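You operate a simulated robot arm through the tools that you are given. There is no shell and no other tool. Be economical: measure what you need, move in short steps, check, and stop when the job is done.

You run a simulated two-armed robot. Do the job below in one go: nothing can be reset, and whatever is moved stays where it is left.

TASK
Clamp the blue block, lock the teal lever, then stand the red pin in the teal socket.
Fine: free the lever first; hold the blue plate down to open the clamp. Set down upright: what you pick out. Where these are worked on the way, their far stop is far enough and under half their travel is too little: teal lever.

It is judged by the outcome, as a careful person would: the job done as asked, and still so three seconds after it is handed in. It fails if anything else is knocked over, pushed out of place, dropped, spilled or broken.

THE ROBOT
Two 7-joint arms with two-finger parallel grippers on one trunk, on a base that drives. Base frame: it is fixed to the floor where the robot stands at the start and does not move with it; the origin is under the middle of the robot, x ahead of it, y to its left, z up; the surface under the hand at the start is at about z = 740. Readings come in mm, degrees, newtons and seconds.
The left shoulder is at the start at [70, 163, 1145], the right one opposite. With the tool pointing down near the work surface each hand reaches from about 360 to 880 mm from the robot's upright axis, wherever it stands, measured 20 degrees to its own side. Places, roughly: blue plate [500, 400, 800]; clamp jaw [500, 100, 800]; gap of the clamp [500, 100, 800]; inside of the teal socket [400, -100, 700]; purple lever [800, 500, 800]; teal lever [500, -100, 800]. Payload 3.43 kg a hand.
Tool frame (each hand has its own): the origin (TCP) lies between the finger pads and is the grasp point; the fingertips stand 34 mm ahead of it; z points along the fingers, y is the line along which they close. The gripper opens to 128 mm. The fingers are 24 mm wide and 12 mm thick; the gripper's body (48 by 130 mm) begins 96 mm behind the TCP.
Orientation is told as [roll, pitch, yaw] about the base's x, y, z axes, in that order, counted from this pose: with the fingers straight down and closing along the base's y, the tool's x points along the base's -x, its y along +y and its z along -z.

THE INTERFACE
- The arms move only by the tool arm_command. It takes "left_commands", "right_commands" or both (then of equal length, played together; a hand with none holds still); each is a list of rows, each a list of 6 numbers: the shift along the tool's x, y, z in units of 40 mm (1.0 is 40 mm), then the turn, a rotation vector about the tool's x, y, z in units of 8 degrees (1.0 is 8 degrees). In form: [[x, y, z, rx, ry, rz], ...]. A call has 1 to 12 rows; each row shifts and turns the commanded pose from where the row before left it, along the tool's axes as they then stand. "left_fingers" and "right_fingers" are, for a hand that has rows, the opening in per cent of the stroke, from 0 (shut) to 100 (fully open), set as the call begins (left out, the last holds). A call with a number of a shift or a turn outside -1 to 1 is refused whole. Each row takes 0.2 s and may step no farther than 50 mm and 8.6 degrees from the row before; otherwise, or with a gripper value out of range, the whole call is refused. A pose out of reach is approached as far as the arm can. The call stops where the force on the tool passes 40 N (or 10 N more than at its start, if that is more) or the arm is blocked; 0.2 s more then pass. Each finger travels about 153 mm/s and halts on what it meets, pressing with about 24 N; the grip force reading is that of the motor and also rises with nothing between the fingers. The clock runs only during rows and for 0.2 s after the last one: add rows that do not move to give the fingers time. It gives the time, the measured TCP pose, the force on the tool (base axes), the opening and the grip force at its end, in the units of the frame above (readings bear some noise), with the torque about the TCP (base axes, N m) and any sound that the robot's microphone picked up.
- Cameras (640 x 400 px; columns grow to the right, rows downward): "scene" is now at [148.4, 19.8, 1358.8]; the picture's right is [0.33, -0.94, 0.00], its down [-0.60, -0.21, -0.78] and it looks along [0.73, 0.26, -0.63] (base axes); focal length 252 px, centre (320, 200). "left" rides on the left gripper at [76, 11, -160] in its tool frame; the picture's right is [-0.15, 0.99, 0.00], its down [-0.88, -0.13, -0.46] and it looks along [-0.45, -0.07, 0.89] (tool axes); focal length 234 px, centre (320, 200). "right" rides on the right gripper at [76, -11, -160] in its tool frame; the picture's right is [0.15, 0.99, 0.00], its down [-0.88, 0.13, -0.46] and it looks along [-0.45, 0.07, 0.89] (tool axes); focal length 234 px, centre (320, 200). There is no depth. A picture from a camera that has moved, and an enlarged one, comes with that camera's place and axes in the base frame and with its lens. The place of the scene camera against the robot may be out by one fixed shift of up to 25 mm in any direction.
- camera(camera): a new picture of that camera. It takes no simulated time.
- lift_body(by): slides the trunk up (or, below 0, down) by that many mm; the arms and the scene camera ride with it, the base frame stays. It gives what a move gives, with no picture.
- roll_base(legs): drives the robot by 1 to 6 legs, each [ahead, left, turn to the left] in mm, mm and degrees, along the robot's own axes; the way and the turn of a leg run together, so that a leg with both is an arc; at most 1500 mm and 180 degrees a leg. The arms and the cameras ride along, it lands a little off, and it stops where it bumps. It gives what a move gives.
- head_to(pan, tilt): turns the head with the scene camera to pan (to the left, within 86 degrees either way) and tilt (down, from -29 to 69), counted from straight ahead of the robot. It gives what a move gives.
- zoom(camera, box): a new picture of the part [left, top, right, bottom] of that camera's present view, enlarged. It takes no simulated time.
- hand_in(): hands the job in; it is judged then, once.

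Go step by step. Nothing tells you exact positions but the pictures and the camera data: compare them with the known pose of the tool, close in by small moves and look again before you grip or let go. The budget is 120 turns and 92 pictures, counting those below and the enlarged ones. Unless the task says otherwise, let go and move clear before handing in, and close with one line.

The tools are called as name(argument=value, ...) on one line, values as JSON. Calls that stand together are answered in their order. arm_command: Moves the arms, as the interface text tells. Its arguments: {"type":"object","properties":{"left_commands":{"type":"array","items":{"type":"array","items":{"type":"number"}}},"left_fingers":{"type":"number"},"right_commands":{"type":"array","items":{"type":"array","items":{"type":"number"}}},"right_fingers":{"type":"number"}},"required":[]} The other tools are called the same way: lift_body (by) slides the trunk up or down; roll_base (legs) drives the base; head_to (pan, tilt) turns the head that bears the scene camera; camera (camera) takes a picture; zoom (camera, box) takes an enlarged picture of a part of a camera's view; hand_in () hands the job in.

At the start:

```text
time_s: 0.0
left_tcp_pos: [576.6, 336.0, 1178.1]
left_ee_rot: [0.0, 0.0, 0.1]
left_contact_force: [-0.7, -1.5, 0.2]
left_moment: [0.0, 0.0, -0.02]
left_finger_gap: 128.0
left_grasp_force: 0.1
right_tcp_pos: [513.7, -89.3, 1148.4]
right_ee_rot: [-0.1, 0.0, 0.0]
right_contact_force: [0.6, -0.1, 0.3]
right_moment: [-0.01, -0.02, 0.0]
right_finger_gap: 128.1
right_grasp_force: 0.1
trunk travel left (down, up): [-625.0, 315.0]
robot x, y, heading: [-0.6, -0.1, 0.1]
head pan, tilt: [19.3, 39.1]
```

scene: 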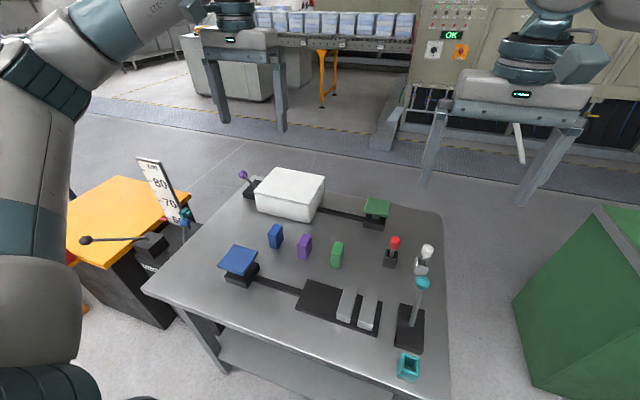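
right: 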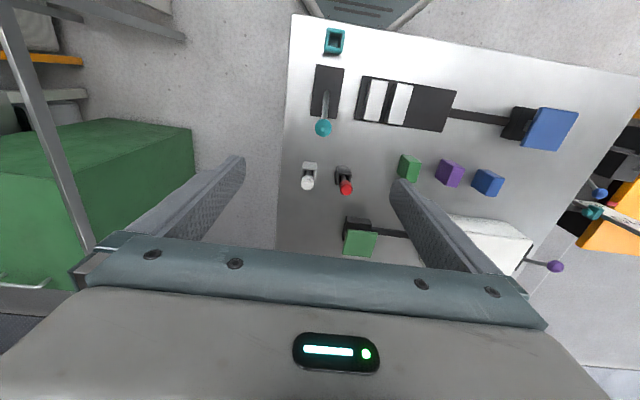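
left: 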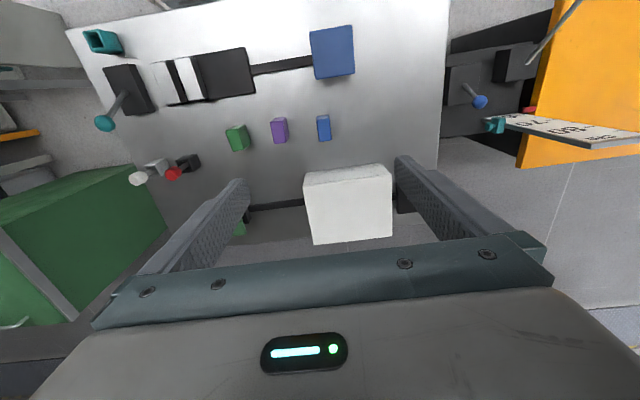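

I see the table with the blue plate linked to the clamp, the teal lever and socket at the right, and the blue block and red pin behind. I'll take closer looks first.

zoom(camera="scene", box=[290, 230, 450, 390])

zoom(camera="right", box=[280, 10, 600, 210])

zoom(camera="scene", box=[210, 200, 370, 300])

```text
2.50 times, centred on (370, 310) of scene
camera zoom: at [148.4, 19.8, 1358.8], right [0.33, -0.94, 0.0], down [-0.6, -0.21, -0.78], along [0.73, 0.26, -0.63], focal length 630 px, centre (195, -75)
```

zoom: 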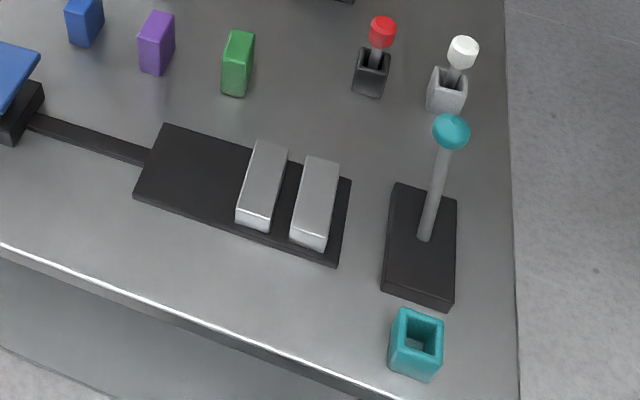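

```text
2.00 times, centred on (440, 110) of right
camera zoom: at [436.7, -102.5, 1308.6], right [-0.15, 0.99, 0.0], down [0.88, 0.13, 0.46], along [0.45, 0.07, -0.89], focal length 468 px, centre (80, 380)
```

zoom: 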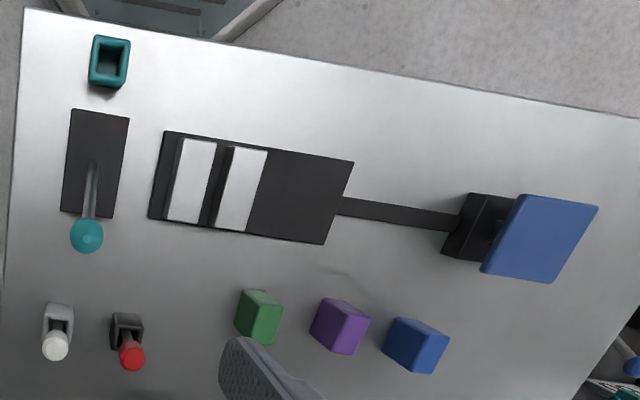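

```text
4.00 times, centred on (290, 250) of scene
camera zoom: at [148.4, 19.8, 1358.8], right [0.33, -0.94, 0.0], down [-0.6, -0.21, -0.78], along [0.73, 0.26, -0.63], focal length 1008 px, centre (440, 0)
```

zoom: 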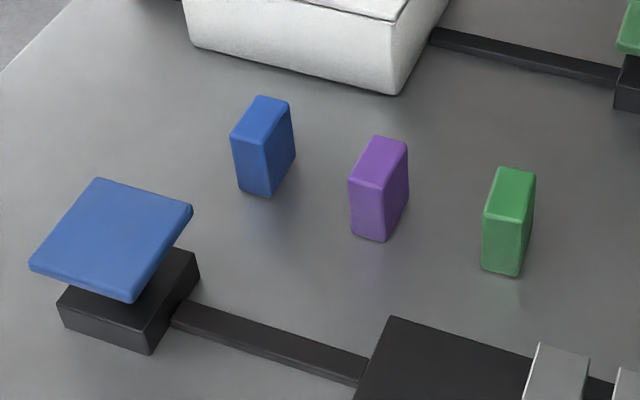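

I take the teal ball to be near [510, -83, 868], on a lever leaning away from the robot. I lower the right hand above it and look again.

arm_command(right_commands=[[0, 0.15, 1, 0, 0, 0], [0, 0, 1, 0, 0, 0], [0, 0, 1, 0, 0, 0], [0, 0, 1, 0, 0, 0], [0, 0, 1, 0, 0, 0]], right_fingers=50)

camera(camera="right")

camera(camera="scene")

```text
time_s: 1.2
left_tcp_pos: [577.1, 334.4, 1177.7]
left_ee_rot: [-0.1, -0.1, -0.1]
left_contact_force: [0.4, 0.2, -0.8]
left_moment: [0.03, 0.01, -0.04]
left_finger_gap: 128.0
left_grasp_force: 0.2
right_tcp_pos: [514.2, -84.6, 946.3]
right_ee_rot: [0.1, 0.0, 0.0]
right_contact_force: [0.3, -0.8, -0.4]
right_moment: [0.03, 0.0, -0.03]
right_finger_gap: 63.9
right_grasp_force: 0.1
trunk travel left (down, up): [-625.0, 315.0]
robot x, y, heading: [-0.8, -0.7, -0.1]
head pan, tilt: [19.3, 39.1]
```

```text
85 pictures are left
camera right: at [437.0, -97.6, 1107.0], right [-0.14, 0.99, 0.0], down [0.88, 0.13, 0.46], along [0.45, 0.07, -0.89], focal length 234 px, centre (320, 200)
```

right: 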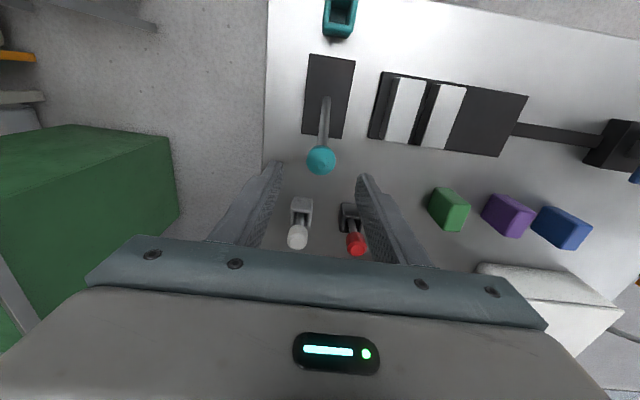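

```text
84 pictures are left
camera scene: at [148.9, 19.3, 1358.9], right [0.33, -0.94, 0.0], down [-0.6, -0.21, -0.78], along [0.73, 0.26, -0.63], focal length 252 px, centre (320, 200)
```

scene: 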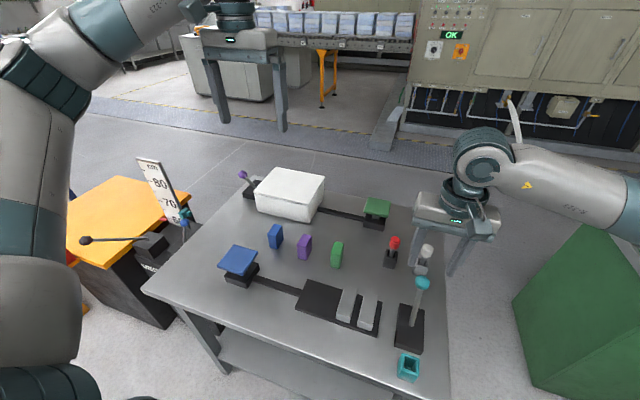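

Triangulating the two views puts the ball at about [515, -84, 855], right under the hand. I'll go down and close on it.

arm_command(right_commands=[[0, 0, 0.8, 0, 0, 0], [0, 0, 0.8, 0, 0, 0], [0, 0, 0.65, 0, 0, 0], [0, 0, 0, 0, 0, 0]])

camera(camera="right")

```text
time_s: 2.2
left_tcp_pos: [576.5, 334.5, 1177.8]
left_ee_rot: [0.0, 0.0, 0.2]
left_contact_force: [0.2, 0.4, -0.1]
left_moment: [0.0, -0.01, 0.03]
left_finger_gap: 128.2
left_grasp_force: 0.0
right_tcp_pos: [513.5, -87.3, 859.1]
right_ee_rot: [0.0, 0.0, 0.0]
right_contact_force: [-0.4, -0.3, -0.5]
right_moment: [0.01, -0.03, 0.03]
right_finger_gap: 63.9
right_grasp_force: 0.0
trunk travel left (down, up): [-625.0, 315.0]
robot x, y, heading: [3.0, -1.5, -0.3]
head pan, tilt: [19.3, 39.1]
```

```text
83 pictures are left
camera right: at [437.4, -99.0, 1019.1], right [-0.15, 0.99, 0.0], down [0.88, 0.13, 0.46], along [0.45, 0.07, -0.89], focal length 234 px, centre (320, 200)
```

right: 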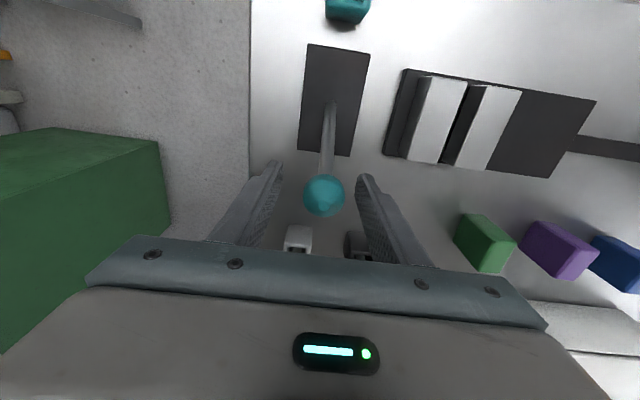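

The ball sits between the pads at the TCP. Closing on it.

arm_command(right_commands=[[0, 0, 0, 0, 0, 0], [0, 0, 0, 0, 0, 0], [0, 0, 0, 0, 0, 0]], right_fingers=0)

```text
time_s: 3.0
left_tcp_pos: [576.1, 337.3, 1176.9]
left_ee_rot: [-0.1, 0.0, 0.1]
left_contact_force: [0.4, 0.6, -1.4]
left_moment: [-0.03, 0.01, 0.01]
left_finger_gap: 128.3
left_grasp_force: 0.1
right_tcp_pos: [513.7, -83.4, 860.1]
right_ee_rot: [0.0, 0.1, 0.1]
right_contact_force: [-1.3, 18.4, -4.9]
right_moment: [0.15, -0.06, 0.08]
right_finger_gap: 30.7
right_grasp_force: 44.7
trunk travel left (down, up): [-625.0, 315.0]
robot x, y, heading: [1.6, -0.4, 0.1]
head pan, tilt: [19.3, 39.1]
```

Gripped the ball (30.7 mm). Pulling it along the arc toward the robot, first half.

arm_command(right_commands=[[0.34, 0.05, -0.15, 0, 0, 0], [0.35, 0, -0.12, 0, 0, 0], [0.36, 0, -0.07, 0, 0, 0], [0.36, 0, -0.02, 0, 0, 0]])

```text
time_s: 4.0
left_tcp_pos: [576.3, 333.0, 1178.8]
left_ee_rot: [0.0, -0.1, -0.2]
left_contact_force: [-0.6, -0.5, -0.2]
left_moment: [-0.02, -0.02, -0.04]
left_finger_gap: 127.8
left_grasp_force: 0.1
right_tcp_pos: [457.4, -82.5, 874.6]
right_ee_rot: [0.0, -0.1, -0.1]
right_contact_force: [10.8, -0.9, 13.0]
right_moment: [0.03, -1.23, 0.01]
right_finger_gap: 30.8
right_grasp_force: 44.7
trunk travel left (down, up): [-625.0, 315.0]
robot x, y, heading: [0.1, 0.4, 0.0]
head pan, tilt: [19.3, 39.1]
```

arm_command(right_commands=[[0.36, 0, 0.02, 0, 0, 0], [0.36, 0, 0.07, 0, 0, 0], [0.35, 0, 0.12, 0, 0, 0], [0.3, 0, 0.13, 0, 0, 0]])

camera(camera="scene")

```text
time_s: 5.0
left_tcp_pos: [576.1, 333.5, 1179.0]
left_ee_rot: [0.0, 0.0, 0.1]
left_contact_force: [-0.1, 0.2, -0.7]
left_moment: [0.01, 0.01, 0.01]
left_finger_gap: 127.9
left_grasp_force: 0.0
right_tcp_pos: [404.0, -84.6, 857.8]
right_ee_rot: [0.0, 0.0, -0.1]
right_contact_force: [5.4, -13.7, 13.0]
right_moment: [0.15, -1.27, -0.04]
right_finger_gap: 31.3
right_grasp_force: 44.9
trunk travel left (down, up): [-625.0, 315.0]
robot x, y, heading: [0.6, -1.3, 0.2]
head pan, tilt: [19.3, 39.1]
```

```text
82 pictures are left
camera scene: at [148.0, 17.9, 1358.9], right [0.33, -0.94, 0.0], down [-0.6, -0.21, -0.78], along [0.73, 0.26, -0.63], focal length 252 px, centre (320, 200)
```

scene: 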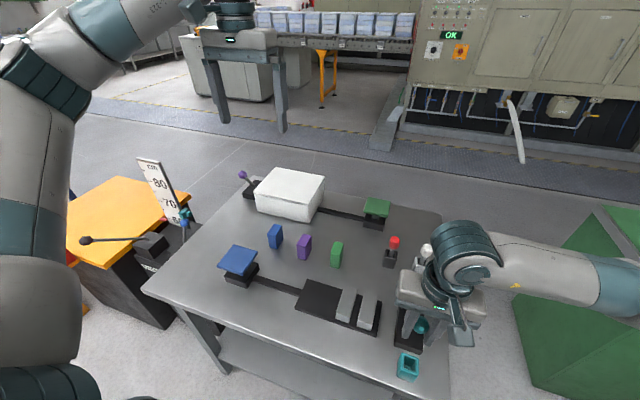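

Lever follows with little force and no stop felt yet. Going a bit further until it stops.

arm_command(right_commands=[[0.2, 0.05, 0.12, 0, 0, 0], [0.2, 0, 0.13, 0, 0, 0], [0.2, 0, 0.15, 0, 0, 0]])

```text
time_s: 5.5
left_tcp_pos: [577.4, 333.9, 1177.9]
left_ee_rot: [0.1, 0.1, 0.0]
left_contact_force: [-0.3, 0.2, -0.1]
left_moment: [0.02, 0.0, 0.0]
left_finger_gap: 128.0
left_grasp_force: 0.0
right_tcp_pos: [394.9, -84.1, 854.9]
right_ee_rot: [-0.3, -0.5, -0.5]
right_contact_force: [4.6, -10.2, 9.0]
right_moment: [-0.17, 0.96, 0.13]
right_finger_gap: 31.1
right_grasp_force: 44.9
trunk travel left (down, up): [-625.0, 315.0]
robot x, y, heading: [-0.4, -1.5, 0.0]
head pan, tilt: [19.3, 39.1]
stopped in row 2 (right hand): the force on the tool passed its limit at 48 N (the readings are from after the stop); the commanded pose is now the measured one
```

The end stop was felt at x≈395, so the lever is thrown. Releasing and rising to look.

arm_command(right_commands=[[0, 0, 0, 0, 0, 0], [0, 0, 0, 0, 0, 0], [0, 0, -0.8, 0, 0, 0], [0, 0, -1, 0, 0, 0], [0, 0, -1, 0, 0, 0], [0, 0, -1, 0, 0, 0], [0, 0, -1, 0, 0, 0]], right_fingers=50)

camera(camera="right")

camera(camera="left")

```text
time_s: 7.1
left_tcp_pos: [577.3, 334.6, 1178.5]
left_ee_rot: [-0.1, -0.1, 0.0]
left_contact_force: [0.8, 0.3, -0.8]
left_moment: [-0.03, 0.03, 0.04]
left_finger_gap: 128.0
left_grasp_force: 0.1
right_tcp_pos: [393.7, -81.3, 1043.9]
right_ee_rot: [-0.1, -0.4, -0.3]
right_contact_force: [0.2, 0.3, 0.0]
right_moment: [0.01, -0.03, -0.03]
right_finger_gap: 63.9
right_grasp_force: 0.1
trunk travel left (down, up): [-625.0, 315.0]
robot x, y, heading: [-3.4, -0.9, 0.3]
head pan, tilt: [19.3, 39.1]
```

```text
81 pictures are left
camera right: at [316.0, -93.1, 1204.3], right [-0.14, 0.99, 0.0], down [0.88, 0.13, 0.46], along [0.46, 0.06, -0.89], focal length 234 px, centre (320, 200)
```

right: 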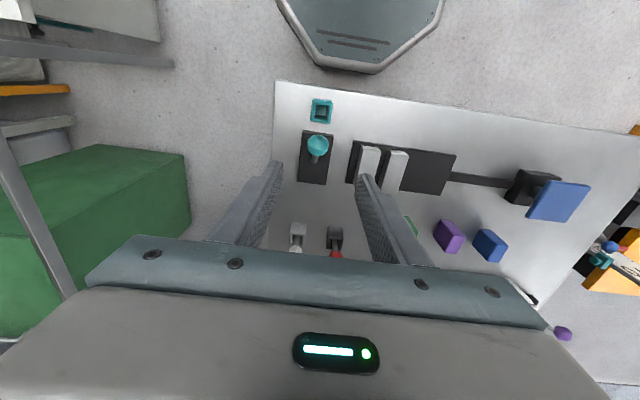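

```text
80 pictures are left
camera left: at [501.2, 346.5, 1339.4], right [0.15, 0.99, 0.0], down [0.88, -0.13, 0.46], along [0.45, -0.07, -0.89], focal length 234 px, centre (320, 200)
```

left: 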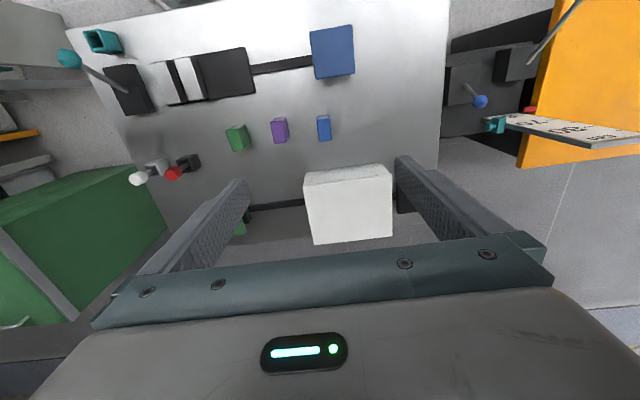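

The lever is thrown toward the robot. The blue plate triangulates to about [456, 374, 820]; I'll bring the left hand, closed, above it for a closer look.

arm_command(left_commands=[[0.6, 0.2, 0.8, 0, 0, 0], [0.6, 0.2, 0.8, 0, 0, 0], [0.6, 0.2, 0.8, 0, 0, 0], [0.6, 0.2, 0.8, 0, 0, 0], [0.6, 0.2, 0.8, 0, 0, 0]], left_fingers=0)

camera(camera="left")

zoom(camera="scene", box=[200, 210, 360, 310])

```text
time_s: 8.3
left_tcp_pos: [456.5, 374.4, 1018.4]
left_ee_rot: [-0.1, -0.1, 0.0]
left_contact_force: [0.2, 0.2, 0.1]
left_moment: [-0.02, 0.01, 0.0]
left_finger_gap: 0.0
left_grasp_force: 23.8
right_tcp_pos: [394.4, -80.7, 1044.9]
right_ee_rot: [-0.1, -0.5, -0.3]
right_contact_force: [0.3, -0.5, -0.5]
right_moment: [-0.04, -0.02, 0.03]
right_finger_gap: 64.2
right_grasp_force: 0.0
trunk travel left (down, up): [-625.0, 315.0]
robot x, y, heading: [-1.1, 1.6, -0.1]
head pan, tilt: [19.3, 39.1]
```

```text
79 pictures are left
camera left: at [381.5, 385.7, 1179.4], right [0.15, 0.99, 0.0], down [0.88, -0.13, 0.46], along [0.45, -0.07, -0.89], focal length 234 px, centre (320, 200)
```

left: 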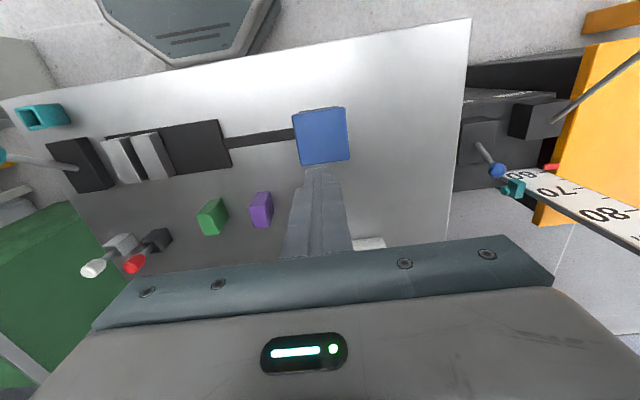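

```text
4.00 times, centred on (280, 260) of scene
camera zoom: at [147.9, 20.2, 1359.0], right [0.33, -0.94, 0.0], down [-0.6, -0.21, -0.78], along [0.73, 0.25, -0.63], focal length 1008 px, centre (480, -40)
```

zoom: 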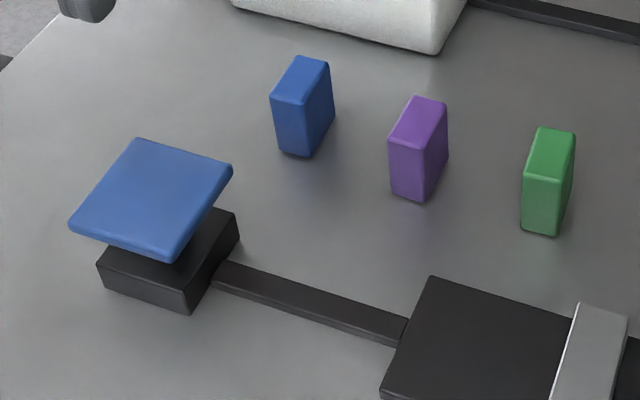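

Left fingers are over the plate centre. Lowering to just above it, then pressing in small steps.

arm_command(left_commands=[[0, 0, 1, 0, 0, 0], [0, 0, 1, 0, 0, 0], [0, 0, 1, 0, 0, 0], [0, 0, 0.6, 0, 0, 0], [0, 0, 0.15, 0, 0, 0], [0, 0, 0.15, 0, 0, 0], [0, 0, 0.15, 0, 0, 0], [0, 0, 0.15, 0, 0, 0], [0, 0, 0.15, 0, 0, 0], [0, 0, 0.15, 0, 0, 0]])

camera(camera="scene")

```text
time_s: 10.5
left_tcp_pos: [457.4, 373.1, 838.7]
left_ee_rot: [-0.1, -0.1, 0.0]
left_contact_force: [2.2, 0.3, 5.4]
left_moment: [0.02, -0.06, 0.02]
left_finger_gap: 0.0
left_grasp_force: 23.9
right_tcp_pos: [394.8, -82.4, 1045.0]
right_ee_rot: [-0.1, -0.4, -0.4]
right_contact_force: [-0.4, -0.5, 0.2]
right_moment: [0.02, 0.02, 0.03]
right_finger_gap: 64.2
right_grasp_force: 0.1
trunk travel left (down, up): [-625.0, 315.0]
robot x, y, heading: [2.5, -5.6, 0.0]
head pan, tilt: [19.3, 39.1]
```

```text
77 pictures are left
camera scene: at [148.4, 19.3, 1358.9], right [0.33, -0.94, 0.0], down [-0.6, -0.21, -0.78], along [0.73, 0.26, -0.63], focal length 252 px, centre (320, 200)
```

scene: 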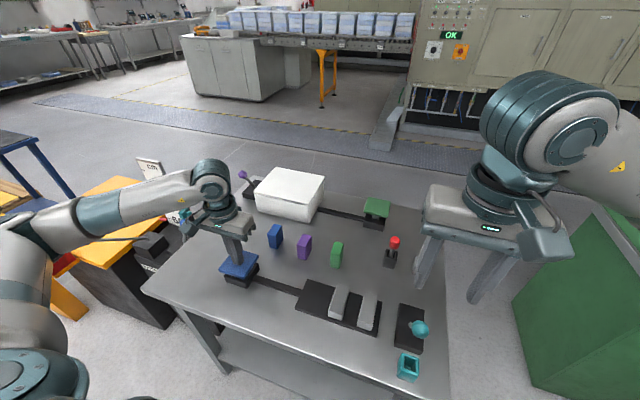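

The plate moves with light force and the left jaw is opening, so the lever is indeed freed. Pressing further to the stop.

arm_command(left_commands=[[0, 0, 0.15, 0, 0, 0], [0, 0, 0.15, 0, 0, 0], [0, 0, 0.15, 0, 0, 0], [0, 0, 0.15, 0, 0, 0], [0, 0, 0.15, 0, 0, 0], [0, 0, 0.15, 0, 0, 0], [0, 0, 0.15, 0, 0, 0], [0, 0, 0.15, 0, 0, 0]])

zoom(camera="scene", box=[200, 210, 440, 360])

camera(camera="left")

```text
time_s: 11.6
left_tcp_pos: [456.6, 373.2, 821.1]
left_ee_rot: [0.0, -0.6, 0.1]
left_contact_force: [-13.0, -4.4, 27.4]
left_moment: [-0.15, 0.73, 0.16]
left_finger_gap: 0.3
left_grasp_force: 23.7
right_tcp_pos: [392.3, -82.0, 1044.9]
right_ee_rot: [0.1, -0.6, -0.4]
right_contact_force: [-0.4, -0.1, -0.5]
right_moment: [-0.01, 0.03, 0.0]
right_finger_gap: 63.9
right_grasp_force: 0.1
trunk travel left (down, up): [-625.0, 315.0]
robot x, y, heading: [-1.4, 2.1, 0.0]
head pan, tilt: [19.3, 39.1]
stopped in row 5 (left hand): the force on the tool passed its limit at 46 N (the readings are from after the stop); the commanded pose is now the measured one
```

```text
2.67 times, centred on (320, 285) of scene
camera zoom: at [145.5, 18.1, 1359.4], right [0.33, -0.94, 0.0], down [-0.59, -0.21, -0.78], along [0.73, 0.26, -0.63], focal length 672 px, centre (320, -27)
```

zoom: 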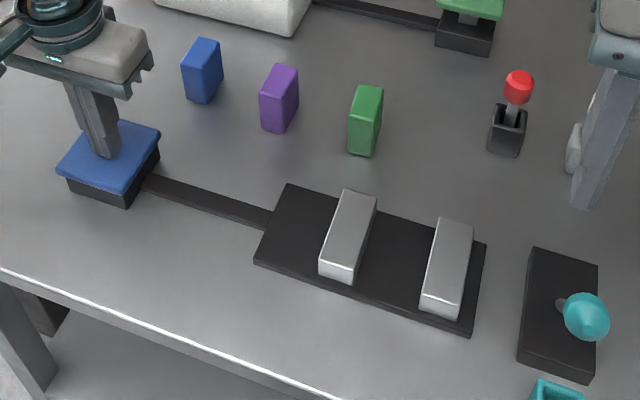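

```text
75 pictures are left
camera left: at [379.6, 385.0, 979.9], right [0.15, 0.99, 0.0], down [0.88, -0.13, 0.47], along [0.46, -0.07, -0.88], focal length 234 px, centre (320, 200)
```

left: 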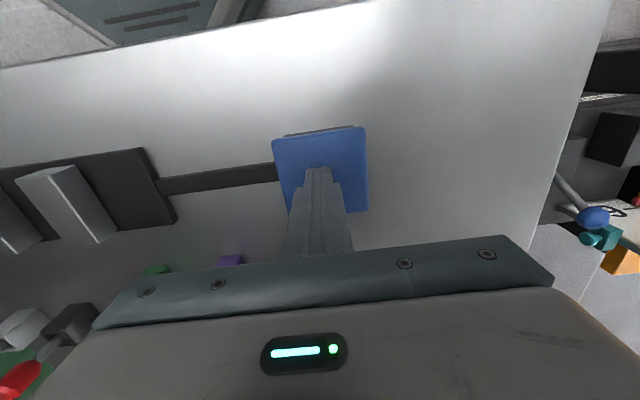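

The clamp is fully open, with the left hand holding at the stop. I move the right hand over the clamp to measure the open gap precisely.

arm_command(right_commands=[[-0.25, 0.85, 0.1, 0, 0, 0], [-0.25, 0.85, 0.1, 0, 0, 0], [-0.25, 0.85, 0.1, 0, 0.05, 0.04], [-0.25, 0.85, 0.1, 0, 0, 0]])

camera(camera="right")

```text
time_s: 12.7
left_tcp_pos: [458.6, 373.1, 819.6]
left_ee_rot: [0.1, -0.7, 0.0]
left_contact_force: [-12.1, -3.2, 22.7]
left_moment: [-0.11, 0.66, -0.13]
left_finger_gap: 0.0
left_grasp_force: 24.3
right_tcp_pos: [433.1, 50.9, 1028.1]
right_ee_rot: [0.0, -0.1, -0.6]
right_contact_force: [0.3, -1.1, -1.0]
right_moment: [0.02, -0.01, 0.0]
right_finger_gap: 64.0
right_grasp_force: 0.0
trunk travel left (down, up): [-625.0, 315.0]
robot x, y, heading: [-0.5, -1.5, -0.1]
head pan, tilt: [19.3, 39.1]
stopped in row 4 (left hand): the force on the tool passed its limit at 44 N (the readings are from after the stop); the commanded pose is now the measured one
```

```text
74 pictures are left
camera right: at [354.8, 40.7, 1188.6], right [-0.14, 0.99, 0.0], down [0.88, 0.12, 0.46], along [0.45, 0.06, -0.89], focal length 234 px, centre (320, 200)
```

right: 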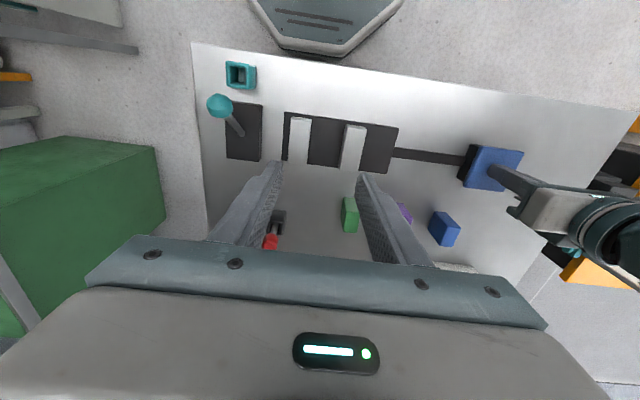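

zoom(camera="right", box=[200, 50, 420, 190])

zoom(camera="right", box=[330, 170, 500, 280])

```text
2.86 times, centred on (310, 120) of right
camera zoom: at [354.8, 40.7, 1188.6], right [-0.14, 0.99, 0.0], down [0.88, 0.12, 0.46], along [0.45, 0.06, -0.89], focal length 669 px, centre (349, 429)
```

zoom: 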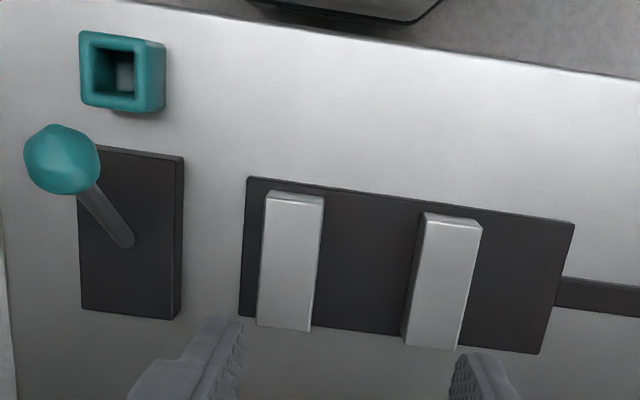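

```text
3.64 times, centred on (415, 225) of right
camera zoom: at [354.8, 40.7, 1188.6], right [-0.14, 0.99, 0.0], down [0.88, 0.12, 0.46], along [0.45, 0.06, -0.89], focal length 852 px, centre (-26, 109)
```

zoom: 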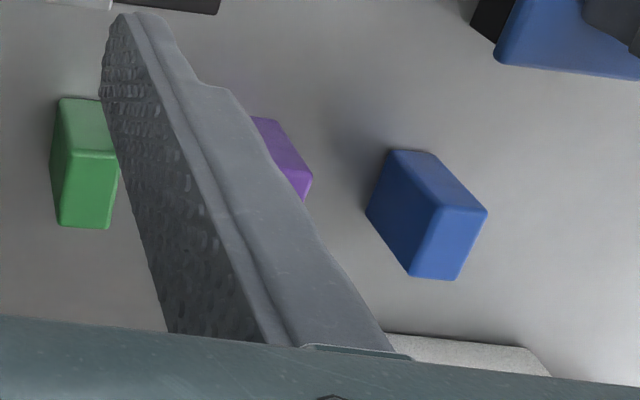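

The fixed jaw's inner face is at y≈34, the open gap to y≈96, jaws x 415–495. The blue block is 48×27×60, centred near [597, 340]. I'll let the plate up, retract the left hand and turn the right hand 90° so it grips the block's ends along x, keeping the fingers out of the jaws.

arm_command(left_commands=[[0, 0, -0.3, 0, 0, 0], [0, 0, -0.5, 0, 0, 0], [0, 0, -0.8, 0, 0, 0], [0, 0, -1, 0, 0, 0], [0, 0, -1, 0, 0, 0], [0, 0, -1, 0, 0, 0], [0, 0.7, 0, 0, 0, 0], [0, 0.7, 0, 0, 0, 0], [0, 0.6, 0, 0, 0, 0], [0, 0, 0, 0, 0, 0], [0, 0, 0, 0, 0, 0], [0, 0, 0, 0, 0, 0]], right_commands=[[0, 0, 0, 0, 0, -1], [0, 0, 0, 0, 0, -1], [0, 0, 0, 0, 0, -1], [0, 0, 0, 0, 0, -1], [0, 0, 0, 0, 0, -1], [0, 0, 0, 0, 0, -1], [0, 0, 0, 0, 0, -1], [0, 0, 0, 0, 0, -1], [0, 0, 0, 0, 0, -1], [0, 0, 0, 0, 0, -1], [0, 0, 0, 0, 0, -1], [0, 0, 0, 0, 0, -0.33]], right_fingers=65)

camera(camera="scene")

```text
time_s: 15.3
left_tcp_pos: [457.7, 452.4, 1000.6]
left_ee_rot: [0.0, -0.5, 0.2]
left_contact_force: [0.1, 0.2, -0.2]
left_moment: [-0.03, -0.01, -0.03]
left_finger_gap: 0.0
left_grasp_force: 24.3
right_tcp_pos: [435.4, 52.9, 1027.8]
right_ee_rot: [0.0, 0.1, 90.1]
right_contact_force: [-0.6, 1.4, -0.1]
right_moment: [0.0, -0.02, 0.0]
right_finger_gap: 83.2
right_grasp_force: 0.1
trunk travel left (down, up): [-625.0, 315.0]
robot x, y, heading: [-1.4, -0.5, -0.2]
head pan, tilt: [19.3, 39.1]
```

```text
71 pictures are left
camera scene: at [148.5, 19.8, 1358.8], right [0.33, -0.94, 0.0], down [-0.6, -0.21, -0.78], along [0.73, 0.26, -0.63], focal length 252 px, centre (320, 200)
```

scene: 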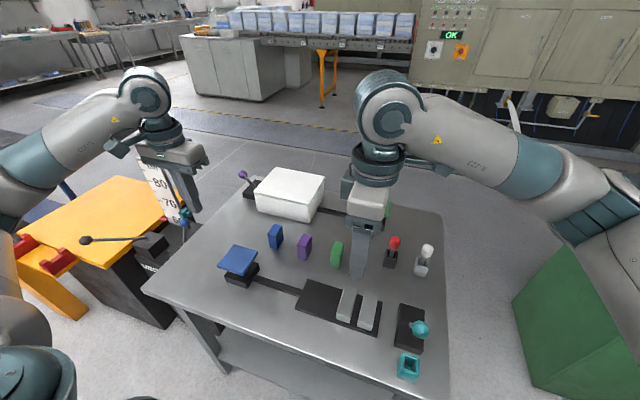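

Yaw 90° works. Moving the right hand over the blue block at a safe height.

arm_command(right_commands=[[-0.9, -0.5, 0, 0, 0, 0], [-0.9, -0.5, 0, 0, 0, 0], [-0.9, -0.5, 0, 0, 0, 0], [-0.9, -0.5, 0, 0, 0, 0], [-0.9, -0.5, 0, 0, 0, 0], [-0.9, -0.5, 0, 0, 0, 0], [-0.9, -0.5, 0.2, 0, 0, 0], [-0.88, -0.55, 0.3, 0, 0, 0]])

camera(camera="right")

camera(camera="scene")

```text
time_s: 17.1
left_tcp_pos: [456.6, 453.2, 1001.8]
left_ee_rot: [-0.1, -0.6, 0.0]
left_contact_force: [0.7, -0.2, 0.2]
left_moment: [0.02, -0.02, 0.01]
left_finger_gap: 0.0
left_grasp_force: 23.9
right_tcp_pos: [486.7, 143.7, 1027.2]
right_ee_rot: [0.0, 0.1, 90.0]
right_contact_force: [0.4, 0.3, -0.2]
right_moment: [0.04, 0.03, 0.0]
right_finger_gap: 83.4
right_grasp_force: 0.0
right hand out of reach, approached as far as the arm can: row 3, 4, 5, 6, 7, 8
trunk travel left (down, up): [-625.0, 315.0]
robot x, y, heading: [-1.0, -1.8, -0.1]
head pan, tilt: [19.3, 39.1]
```

```text
70 pictures are left
camera right: at [496.0, 66.5, 1187.2], right [-0.99, -0.15, 0.0], down [-0.13, 0.88, 0.45], along [-0.07, 0.45, -0.89], focal length 234 px, centre (320, 200)
```

right: 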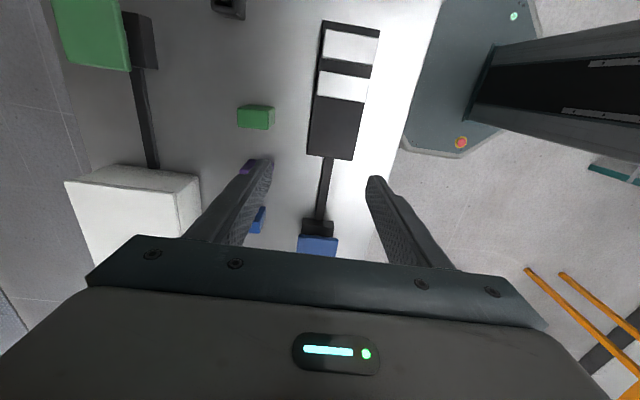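

```text
69 pictures are left
camera scene: at [148.5, 19.7, 1358.8], right [0.33, -0.94, 0.0], down [-0.6, -0.21, -0.78], along [0.73, 0.26, -0.63], focal length 252 px, centre (320, 200)
```

scene: 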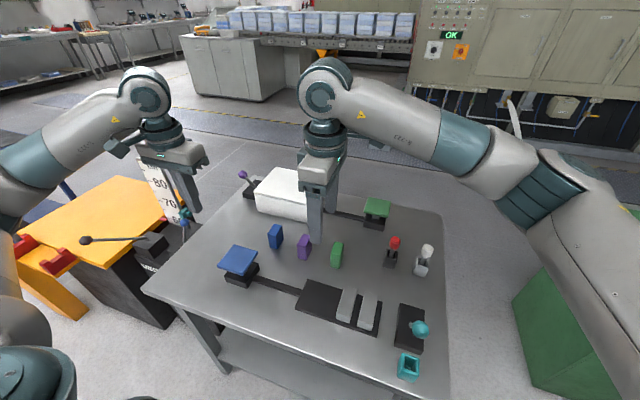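

The right arm can't reach that far left at this yaw, so I'll shift the base left. First I check what stands to the left.

head_to(pan=75, tilt=45)

camera(camera="scene")

```text
time_s: 18.3
left_tcp_pos: [456.8, 452.5, 1001.8]
left_ee_rot: [0.0, -0.6, 0.0]
left_contact_force: [0.3, 0.2, 0.7]
left_moment: [0.0, 0.04, -0.02]
left_finger_gap: 0.0
left_grasp_force: 24.2
right_tcp_pos: [485.3, 143.3, 1027.9]
right_ee_rot: [0.0, 0.0, 89.9]
right_contact_force: [0.0, -0.3, 0.2]
right_moment: [0.0, 0.04, -0.04]
right_finger_gap: 82.9
right_grasp_force: 0.1
trunk travel left (down, up): [-625.0, 315.0]
robot x, y, heading: [0.4, 3.3, -0.1]
head pan, tilt: [75.0, 45.0]
```

```text
68 pictures are left
camera scene: at [88.8, 70.0, 1350.3], right [0.97, -0.26, 0.0], down [-0.18, -0.68, -0.71], along [0.18, 0.68, -0.71], focal length 252 px, centre (320, 200)
```

scene: 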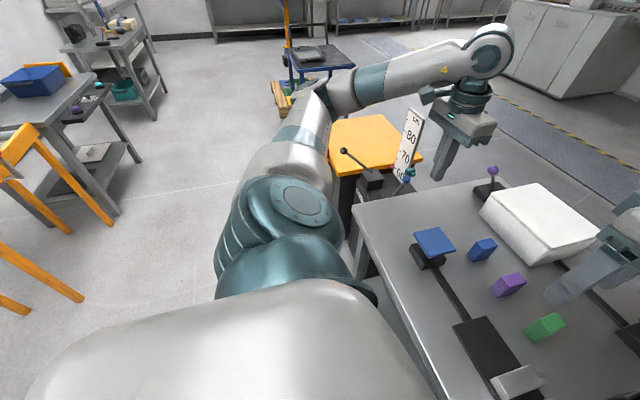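

The floor to the left is clear. I bring the left hand in and up a bit, then drive 220 mm to the left.

arm_command(left_commands=[[0, -0.8, -0.6, 0, 0, 0], [0, -0.8, -0.6, 0, 0, 0], [0, 0, -0.8, 0, 0, 0]])

roll_base(legs=[[0, 220, 0]])

head_to(pan=-5, tilt=42)

camera(camera="scene")

```text
time_s: 19.1
left_tcp_pos: [456.3, 390.1, 1081.0]
left_ee_rot: [0.0, -0.6, 0.1]
left_contact_force: [1.0, 0.2, 0.8]
left_moment: [0.02, -0.01, 0.0]
left_finger_gap: 0.2
left_grasp_force: 23.5
right_tcp_pos: [485.4, 143.6, 1028.8]
right_ee_rot: [0.0, 0.1, 90.0]
right_contact_force: [0.3, 0.6, 0.7]
right_moment: [-0.01, -0.04, -0.01]
right_finger_gap: 83.2
right_grasp_force: 0.1
trunk travel left (down, up): [-625.0, 315.0]
robot x, y, heading: [0.8, -0.1, 0.1]
head pan, tilt: [75.0, 45.0]
```

```text
time_s: 20.8
left_tcp_pos: [461.4, 608.4, 1080.6]
left_ee_rot: [-0.1, -0.6, -0.2]
left_contact_force: [-0.6, 0.7, -0.7]
left_moment: [-0.03, 0.01, -0.03]
left_finger_gap: 0.1
left_grasp_force: 23.9
right_tcp_pos: [487.3, 360.1, 1028.0]
right_ee_rot: [0.0, 0.2, 89.6]
right_contact_force: [-0.9, -0.4, 0.6]
right_moment: [-0.01, 0.0, 0.02]
right_finger_gap: 83.1
right_grasp_force: 0.2
trunk travel left (down, up): [-625.0, 315.0]
robot x, y, heading: [0.6, 222.3, -0.4]
head pan, tilt: [75.0, 45.0]
```

```text
time_s: 22.4
left_tcp_pos: [461.1, 608.4, 1080.0]
left_ee_rot: [-0.2, -0.6, -0.3]
left_contact_force: [-0.2, 0.3, 0.5]
left_moment: [-0.01, 0.0, 0.0]
left_finger_gap: 0.0
left_grasp_force: 23.9
right_tcp_pos: [486.9, 361.2, 1027.0]
right_ee_rot: [0.0, 0.1, 89.6]
right_contact_force: [0.8, 1.3, 0.4]
right_moment: [0.02, -0.05, -0.03]
right_finger_gap: 83.2
right_grasp_force: 0.0
trunk travel left (down, up): [-625.0, 315.0]
robot x, y, heading: [3.5, 221.9, -0.1]
head pan, tilt: [-5.0, 42.0]
```

```text
67 pictures are left
camera scene: at [151.6, 204.5, 1354.6], right [-0.09, -1.0, 0.0], down [-0.67, 0.06, -0.74], along [0.74, -0.07, -0.67], focal length 252 px, centre (320, 200)
```

scene: 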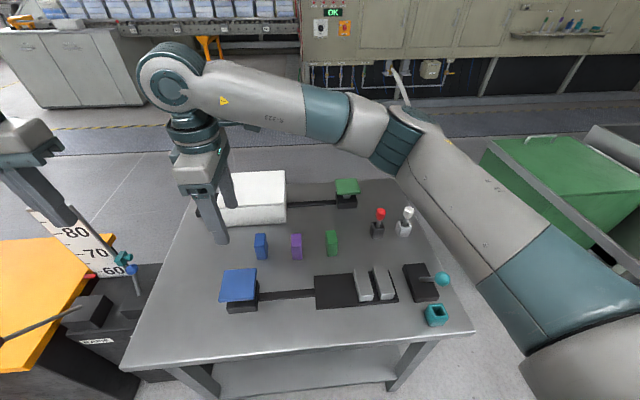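

Now at y≈222. Moving the right hand toward above the block in small steps.

arm_command(right_commands=[[0.13, 0, 0, 0, 0, 0.03], [0.1, -0.4, 0, 0, 0, 0], [0.1, -0.4, 0, 0, 0, 0]])

```text
time_s: 23.2
left_tcp_pos: [461.5, 608.2, 1080.7]
left_ee_rot: [-0.1, -0.6, -0.2]
left_contact_force: [-0.1, 0.5, 0.3]
left_moment: [-0.03, -0.02, 0.02]
left_finger_gap: 0.0
left_grasp_force: 24.2
right_tcp_pos: [487.7, 356.5, 1026.6]
right_ee_rot: [0.0, 0.1, 89.4]
right_contact_force: [-0.7, 0.9, -0.3]
right_moment: [0.02, 0.0, -0.04]
right_finger_gap: 83.2
right_grasp_force: 0.0
right hand out of reach, approached as far as the arm can: row 2, 3
trunk travel left (down, up): [-625.0, 315.0]
robot x, y, heading: [1.3, 223.0, -0.1]
head pan, tilt: [-5.0, 42.0]
```

Still limited in x at this height. I test whether going lower frees the reach.

arm_command(right_commands=[[0, 0, 1, 0, 0, 0], [0, 0, 1, 0, 0, 0], [0, -0.4, 0.2, 0, 0, 0], [0, -0.4, 0, 0, 0, 0]])

```text
time_s: 24.2
left_tcp_pos: [460.8, 608.5, 1081.3]
left_ee_rot: [-0.1, -0.5, -0.3]
left_contact_force: [0.2, 0.3, -0.6]
left_moment: [-0.03, 0.02, 0.01]
left_finger_gap: 0.3
left_grasp_force: 23.8
right_tcp_pos: [490.0, 356.5, 947.9]
right_ee_rot: [0.0, 0.1, 89.4]
right_contact_force: [0.4, -0.7, 0.1]
right_moment: [0.01, 0.0, -0.01]
right_finger_gap: 83.1
right_grasp_force: 0.0
right hand out of reach, approached as far as the arm can: row 3, 4
trunk travel left (down, up): [-625.0, 315.0]
robot x, y, heading: [-1.0, 219.3, -0.6]
head pan, tilt: [-5.0, 42.0]
```

It's a wrist joint limit. I'll rotate the other way, to yaw −90°.

arm_command(right_commands=[[0, 0, -1, 0, 0, 1], [0, 0, -1, 0, 0, 1], [0, 0, 0, 0, 0, 1], [0, 0, 0, 0, 0, 1], [0, 0, 0, 0, 0, 1], [0, 0, 0, 0, 0, 1], [0, 0, 0, 0, 0, 1], [0, 0, 0, 0, 0, 1], [0, 0, 0, 0, 0, 1], [0, 0, 0, 0, 0, 1], [0, 0, 0, 0, 0, 1], [0, 0, 0, 0, 0, 1]])

arm_command(right_commands=[[0, 0, 0, 0, 0, 1], [0, 0, 0, 0, 0, 1], [0, 0, 0, 0, 0, 1], [0, 0, 0, 0, 0, 1], [0, 0, 0, 0, 0, 1], [0, 0, 0, 0, 0, 1], [0, 0, 0, 0, 0, 1], [0, 0, 0, 0, 0, 1], [0, 0, 0, 0, 0, 1], [0, 0, 0, 0, 0, 1], [0, 0, 0, 0, 0, 0.42]])

```text
time_s: 26.8
left_tcp_pos: [460.5, 608.7, 1080.7]
left_ee_rot: [-0.1, -0.5, -0.2]
left_contact_force: [-0.1, 0.4, -0.9]
left_moment: [0.01, 0.0, -0.02]
left_finger_gap: 0.0
left_grasp_force: 24.1
right_tcp_pos: [490.5, 355.8, 1028.3]
right_ee_rot: [-0.1, 0.1, -6.7]
right_contact_force: [-0.1, 0.1, 0.0]
right_moment: [-0.03, 0.05, 0.04]
right_finger_gap: 83.2
right_grasp_force: 0.1
trunk travel left (down, up): [-625.0, 315.0]
robot x, y, heading: [1.8, 218.5, -0.3]
head pan, tilt: [-5.0, 42.0]
```

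```text
time_s: 29.2
left_tcp_pos: [460.6, 607.5, 1080.8]
left_ee_rot: [0.0, -0.6, -0.3]
left_contact_force: [-0.2, -0.1, 0.4]
left_moment: [0.02, 0.01, 0.0]
left_finger_gap: 0.0
left_grasp_force: 24.1
right_tcp_pos: [489.2, 355.3, 1028.8]
right_ee_rot: [0.0, -0.1, -90.1]
right_contact_force: [-0.5, -0.1, -0.4]
right_moment: [0.04, 0.0, 0.0]
right_finger_gap: 83.2
right_grasp_force: 0.0
trunk travel left (down, up): [-625.0, 315.0]
robot x, y, heading: [-2.4, 220.4, -0.2]
head pan, tilt: [-5.0, 42.0]
```

Yaw −90° reached. Moving over the block (tool y is now base +x).

arm_command(right_commands=[[-0.1, 0.7, 0, 0, 0, 0], [-0.1, 0.7, 0, 0, 0, 0], [-0.1, 0.7, 0.5, 0, 0, 0], [-0.1, 0.6, 0.5, 0, 0, 0], [0, 0, 0.5, 0, 0, 0]])

camera(camera="right")

```text
time_s: 30.4
left_tcp_pos: [460.7, 609.0, 1080.8]
left_ee_rot: [-0.1, -0.6, -0.3]
left_contact_force: [0.9, -0.6, -0.2]
left_moment: [-0.01, 0.01, -0.01]
left_finger_gap: 0.0
left_grasp_force: 24.6
right_tcp_pos: [596.6, 339.7, 966.4]
right_ee_rot: [0.2, -0.1, -89.8]
right_contact_force: [0.6, -0.3, 0.3]
right_moment: [0.0, 0.0, 0.03]
right_finger_gap: 83.3
right_grasp_force: 0.1
trunk travel left (down, up): [-625.0, 315.0]
robot x, y, heading: [2.9, 213.7, -0.2]
head pan, tilt: [-5.0, 42.0]
```

```text
66 pictures are left
camera right: at [584.3, 415.4, 1126.0], right [0.99, 0.15, 0.0], down [0.13, -0.88, 0.46], along [0.07, -0.45, -0.89], focal length 234 px, centre (320, 200)
```

right: 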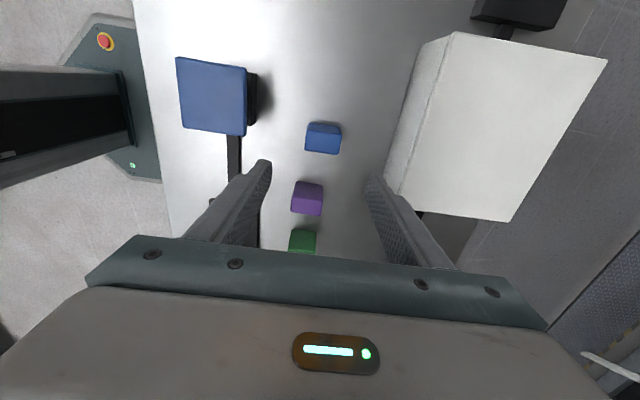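

zoom(camera="right", box=[280, 100, 360, 150])

```text
8.00 times, centred on (320, 125) of right
camera zoom: at [584.3, 415.4, 1126.0], right [0.99, 0.15, 0.0], down [0.13, -0.88, 0.46], along [0.07, -0.45, -0.89], focal length 1873 px, centre (320, 800)
```

zoom: 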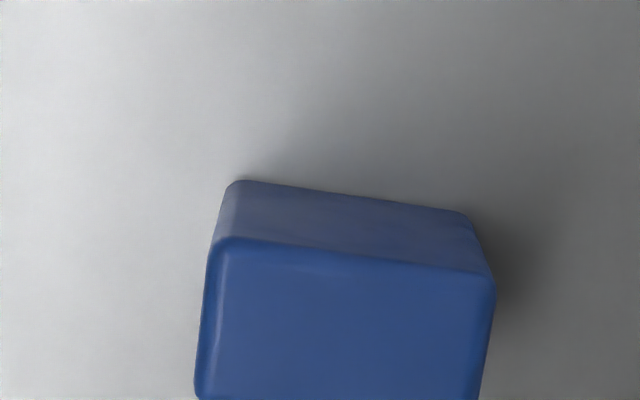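

Block centre is at about [600.5, 339.5]. Shift 4 mm and descend to grip height.

arm_command(right_commands=[[0, 0.1, 1, 0, 0, 0], [0, 0, 1, 0, 0, 0], [0, 0, 1, 0, 0, 0], [0, 0, 0.8, 0, 0, 0], [0, 0, 0.73, 0, 0, 0], [0, 0, 0, 0, 0, 0]])

camera(camera="right")

```text
time_s: 31.8
left_tcp_pos: [460.5, 609.4, 1081.0]
left_ee_rot: [-0.1, -0.6, -0.3]
left_contact_force: [1.1, -0.4, -0.1]
left_moment: [0.0, 0.02, -0.01]
left_finger_gap: 0.0
left_grasp_force: 24.5
right_tcp_pos: [604.2, 338.8, 786.8]
right_ee_rot: [0.1, 0.0, -89.9]
right_contact_force: [0.3, -1.1, -0.1]
right_moment: [0.0, -0.02, 0.03]
right_finger_gap: 83.4
right_grasp_force: 0.1
trunk travel left (down, up): [-625.0, 315.0]
robot x, y, heading: [-1.1, 218.4, -0.3]
head pan, tilt: [-5.0, 42.0]
```

```text
64 pictures are left
camera right: at [591.5, 413.7, 945.7], right [0.99, 0.15, 0.0], down [0.13, -0.88, 0.46], along [0.07, -0.45, -0.89], focal length 234 px, centre (320, 200)
```

right: 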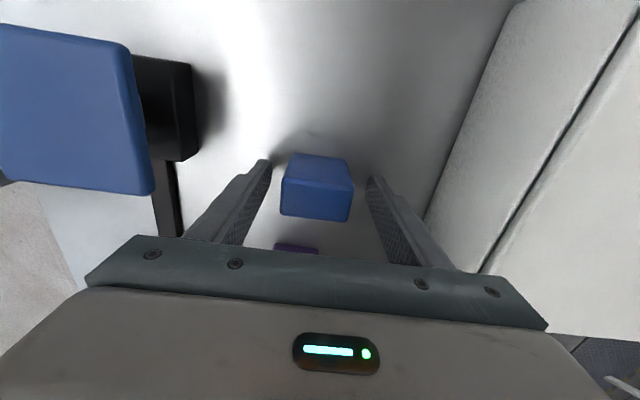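

Block is between the fingers, aligned. Closing.

arm_command(right_commands=[[0.02, -0.06, 0, 0, 0, 0], [0, 0, 0, 0, 0, 0], [0, 0, 0, 0, 0, 0], [0, 0, 0, 0, 0, 0]], right_fingers=0)

```text
time_s: 32.8
left_tcp_pos: [460.7, 608.3, 1079.9]
left_ee_rot: [-0.1, -0.6, -0.3]
left_contact_force: [0.2, -0.2, 1.1]
left_moment: [0.0, 0.03, -0.01]
left_finger_gap: 0.2
left_grasp_force: 23.6
right_tcp_pos: [601.2, 340.5, 786.0]
right_ee_rot: [0.1, -0.1, -89.9]
right_contact_force: [0.5, -0.1, -1.0]
right_moment: [-0.01, 0.0, -0.01]
right_finger_gap: 49.5
right_grasp_force: 23.8
trunk travel left (down, up): [-625.0, 315.0]
robot x, y, heading: [3.1, 218.9, -0.5]
head pan, tilt: [-5.0, 42.0]
```

Gripped (49.5 mm). Lifting and carrying it to above the clamp.

arm_command(right_commands=[[0, 0, -0.8, 0, 0, 0], [0, 0, -1, 0, 0, 0], [0, 0, -1, 0, 0, 0], [0, 0, -0.7, 0, 0, 0], [-0.9, -0.46, 0, 0, 0, 0], [-0.9, -0.46, 0, 0, 0, 0], [-0.9, -0.46, 0, 0, 0, 0], [-0.9, -0.46, 0, 0, 0, 0], [-0.9, -0.46, 0, 0, 0, 0], [-0.9, -0.46, 0, 0, 0, 0], [-0.9, -0.46, 0, 0, 0, 0], [-0.9, -0.42, 0, 0, 0, 0]])

camera(camera="right")

camera(camera="scene")

```text
time_s: 35.4
left_tcp_pos: [459.3, 606.2, 1081.9]
left_ee_rot: [0.0, -0.6, -0.4]
left_contact_force: [0.3, -0.3, -0.4]
left_moment: [0.0, -0.03, -0.03]
left_finger_gap: 0.1
left_grasp_force: 24.1
right_tcp_pos: [452.3, 50.9, 925.8]
right_ee_rot: [0.2, 0.0, -89.8]
right_contact_force: [0.4, -0.6, -1.2]
right_moment: [0.0, -0.04, 0.01]
right_finger_gap: 50.0
right_grasp_force: 23.8
trunk travel left (down, up): [-625.0, 315.0]
robot x, y, heading: [-2.0, 220.6, -0.3]
head pan, tilt: [-5.0, 42.0]
```

```text
63 pictures are left
camera right: at [439.6, 125.6, 1085.9], right [0.99, 0.15, 0.0], down [0.13, -0.88, 0.46], along [0.07, -0.45, -0.89], focal length 234 px, centre (320, 200)
```

right: 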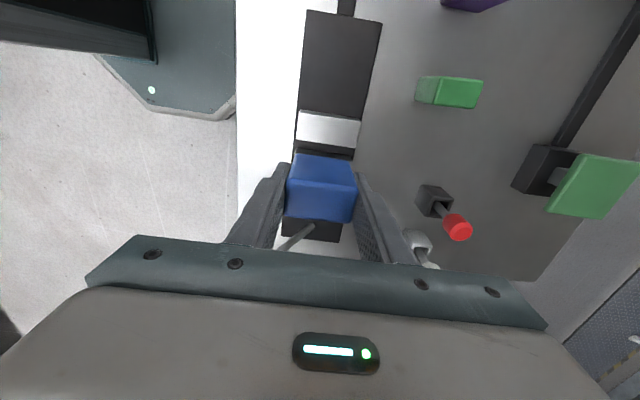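

```text
62 pictures are left
camera scene: at [150.8, 202.5, 1354.7], right [-0.09, -1.0, 0.0], down [-0.67, 0.06, -0.74], along [0.74, -0.07, -0.67], focal length 252 px, centre (320, 200)
```

scene: 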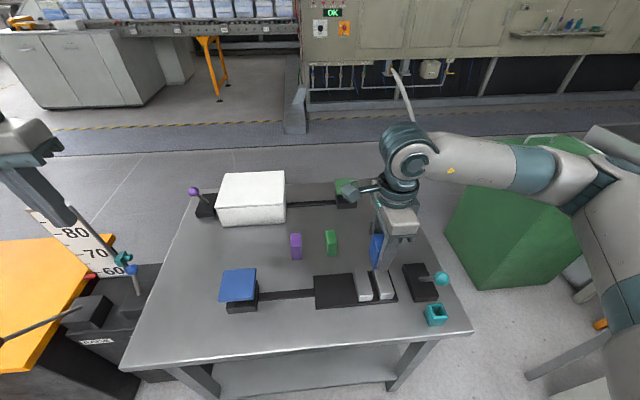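

Block held above the clamp. Bringing the left hand back over the blue plate and down to just above it.

arm_command(left_commands=[[0.02, -0.97, 0, 0, 0, 0.05], [0.02, -0.97, 0, 0, 0, 0], [0.02, -0.97, 0, 0, 0, 0], [0.02, -0.97, 0.3, 0, 0, 0], [0.0, -0.97, 0.4, 0, 0, 0], [0, -0.97, 0.4, 0, 0, 0], [0, 0, 1, 0, 0, 0], [0, 0, 1, 0, 0, 0], [0, 0, 1, 0, 0, 0], [0, 0, 1, 0, 0, 0]])

camera(camera="left")

```text
time_s: 37.6
left_tcp_pos: [456.7, 376.5, 875.8]
left_ee_rot: [-0.1, -0.6, -0.7]
left_contact_force: [-0.5, 0.1, 0.1]
left_moment: [0.0, 0.0, -0.03]
left_finger_gap: 0.2
left_grasp_force: 24.1
right_tcp_pos: [453.4, 51.8, 926.1]
right_ee_rot: [0.1, -0.1, -90.0]
right_contact_force: [-0.1, 0.1, -1.4]
right_moment: [0.01, 0.01, 0.03]
right_finger_gap: 49.5
right_grasp_force: 23.9
trunk travel left (down, up): [-625.0, 315.0]
robot x, y, heading: [0.4, 220.7, -0.2]
head pan, tilt: [-5.0, 42.0]
```

```text
61 pictures are left
camera left: at [380.5, 389.3, 1037.2], right [0.16, 0.99, 0.0], down [0.87, -0.14, 0.46], along [0.46, -0.07, -0.89], focal length 234 px, centre (320, 200)
```

left: 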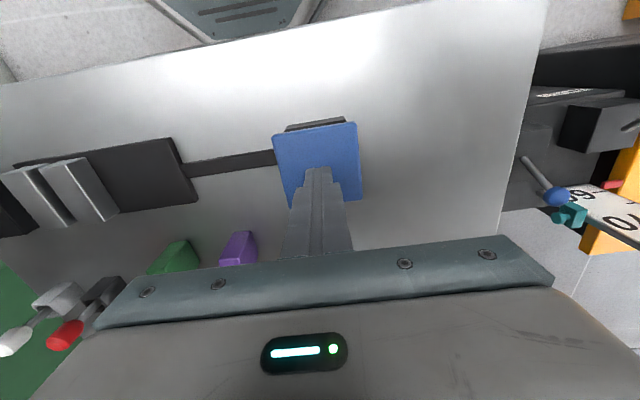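

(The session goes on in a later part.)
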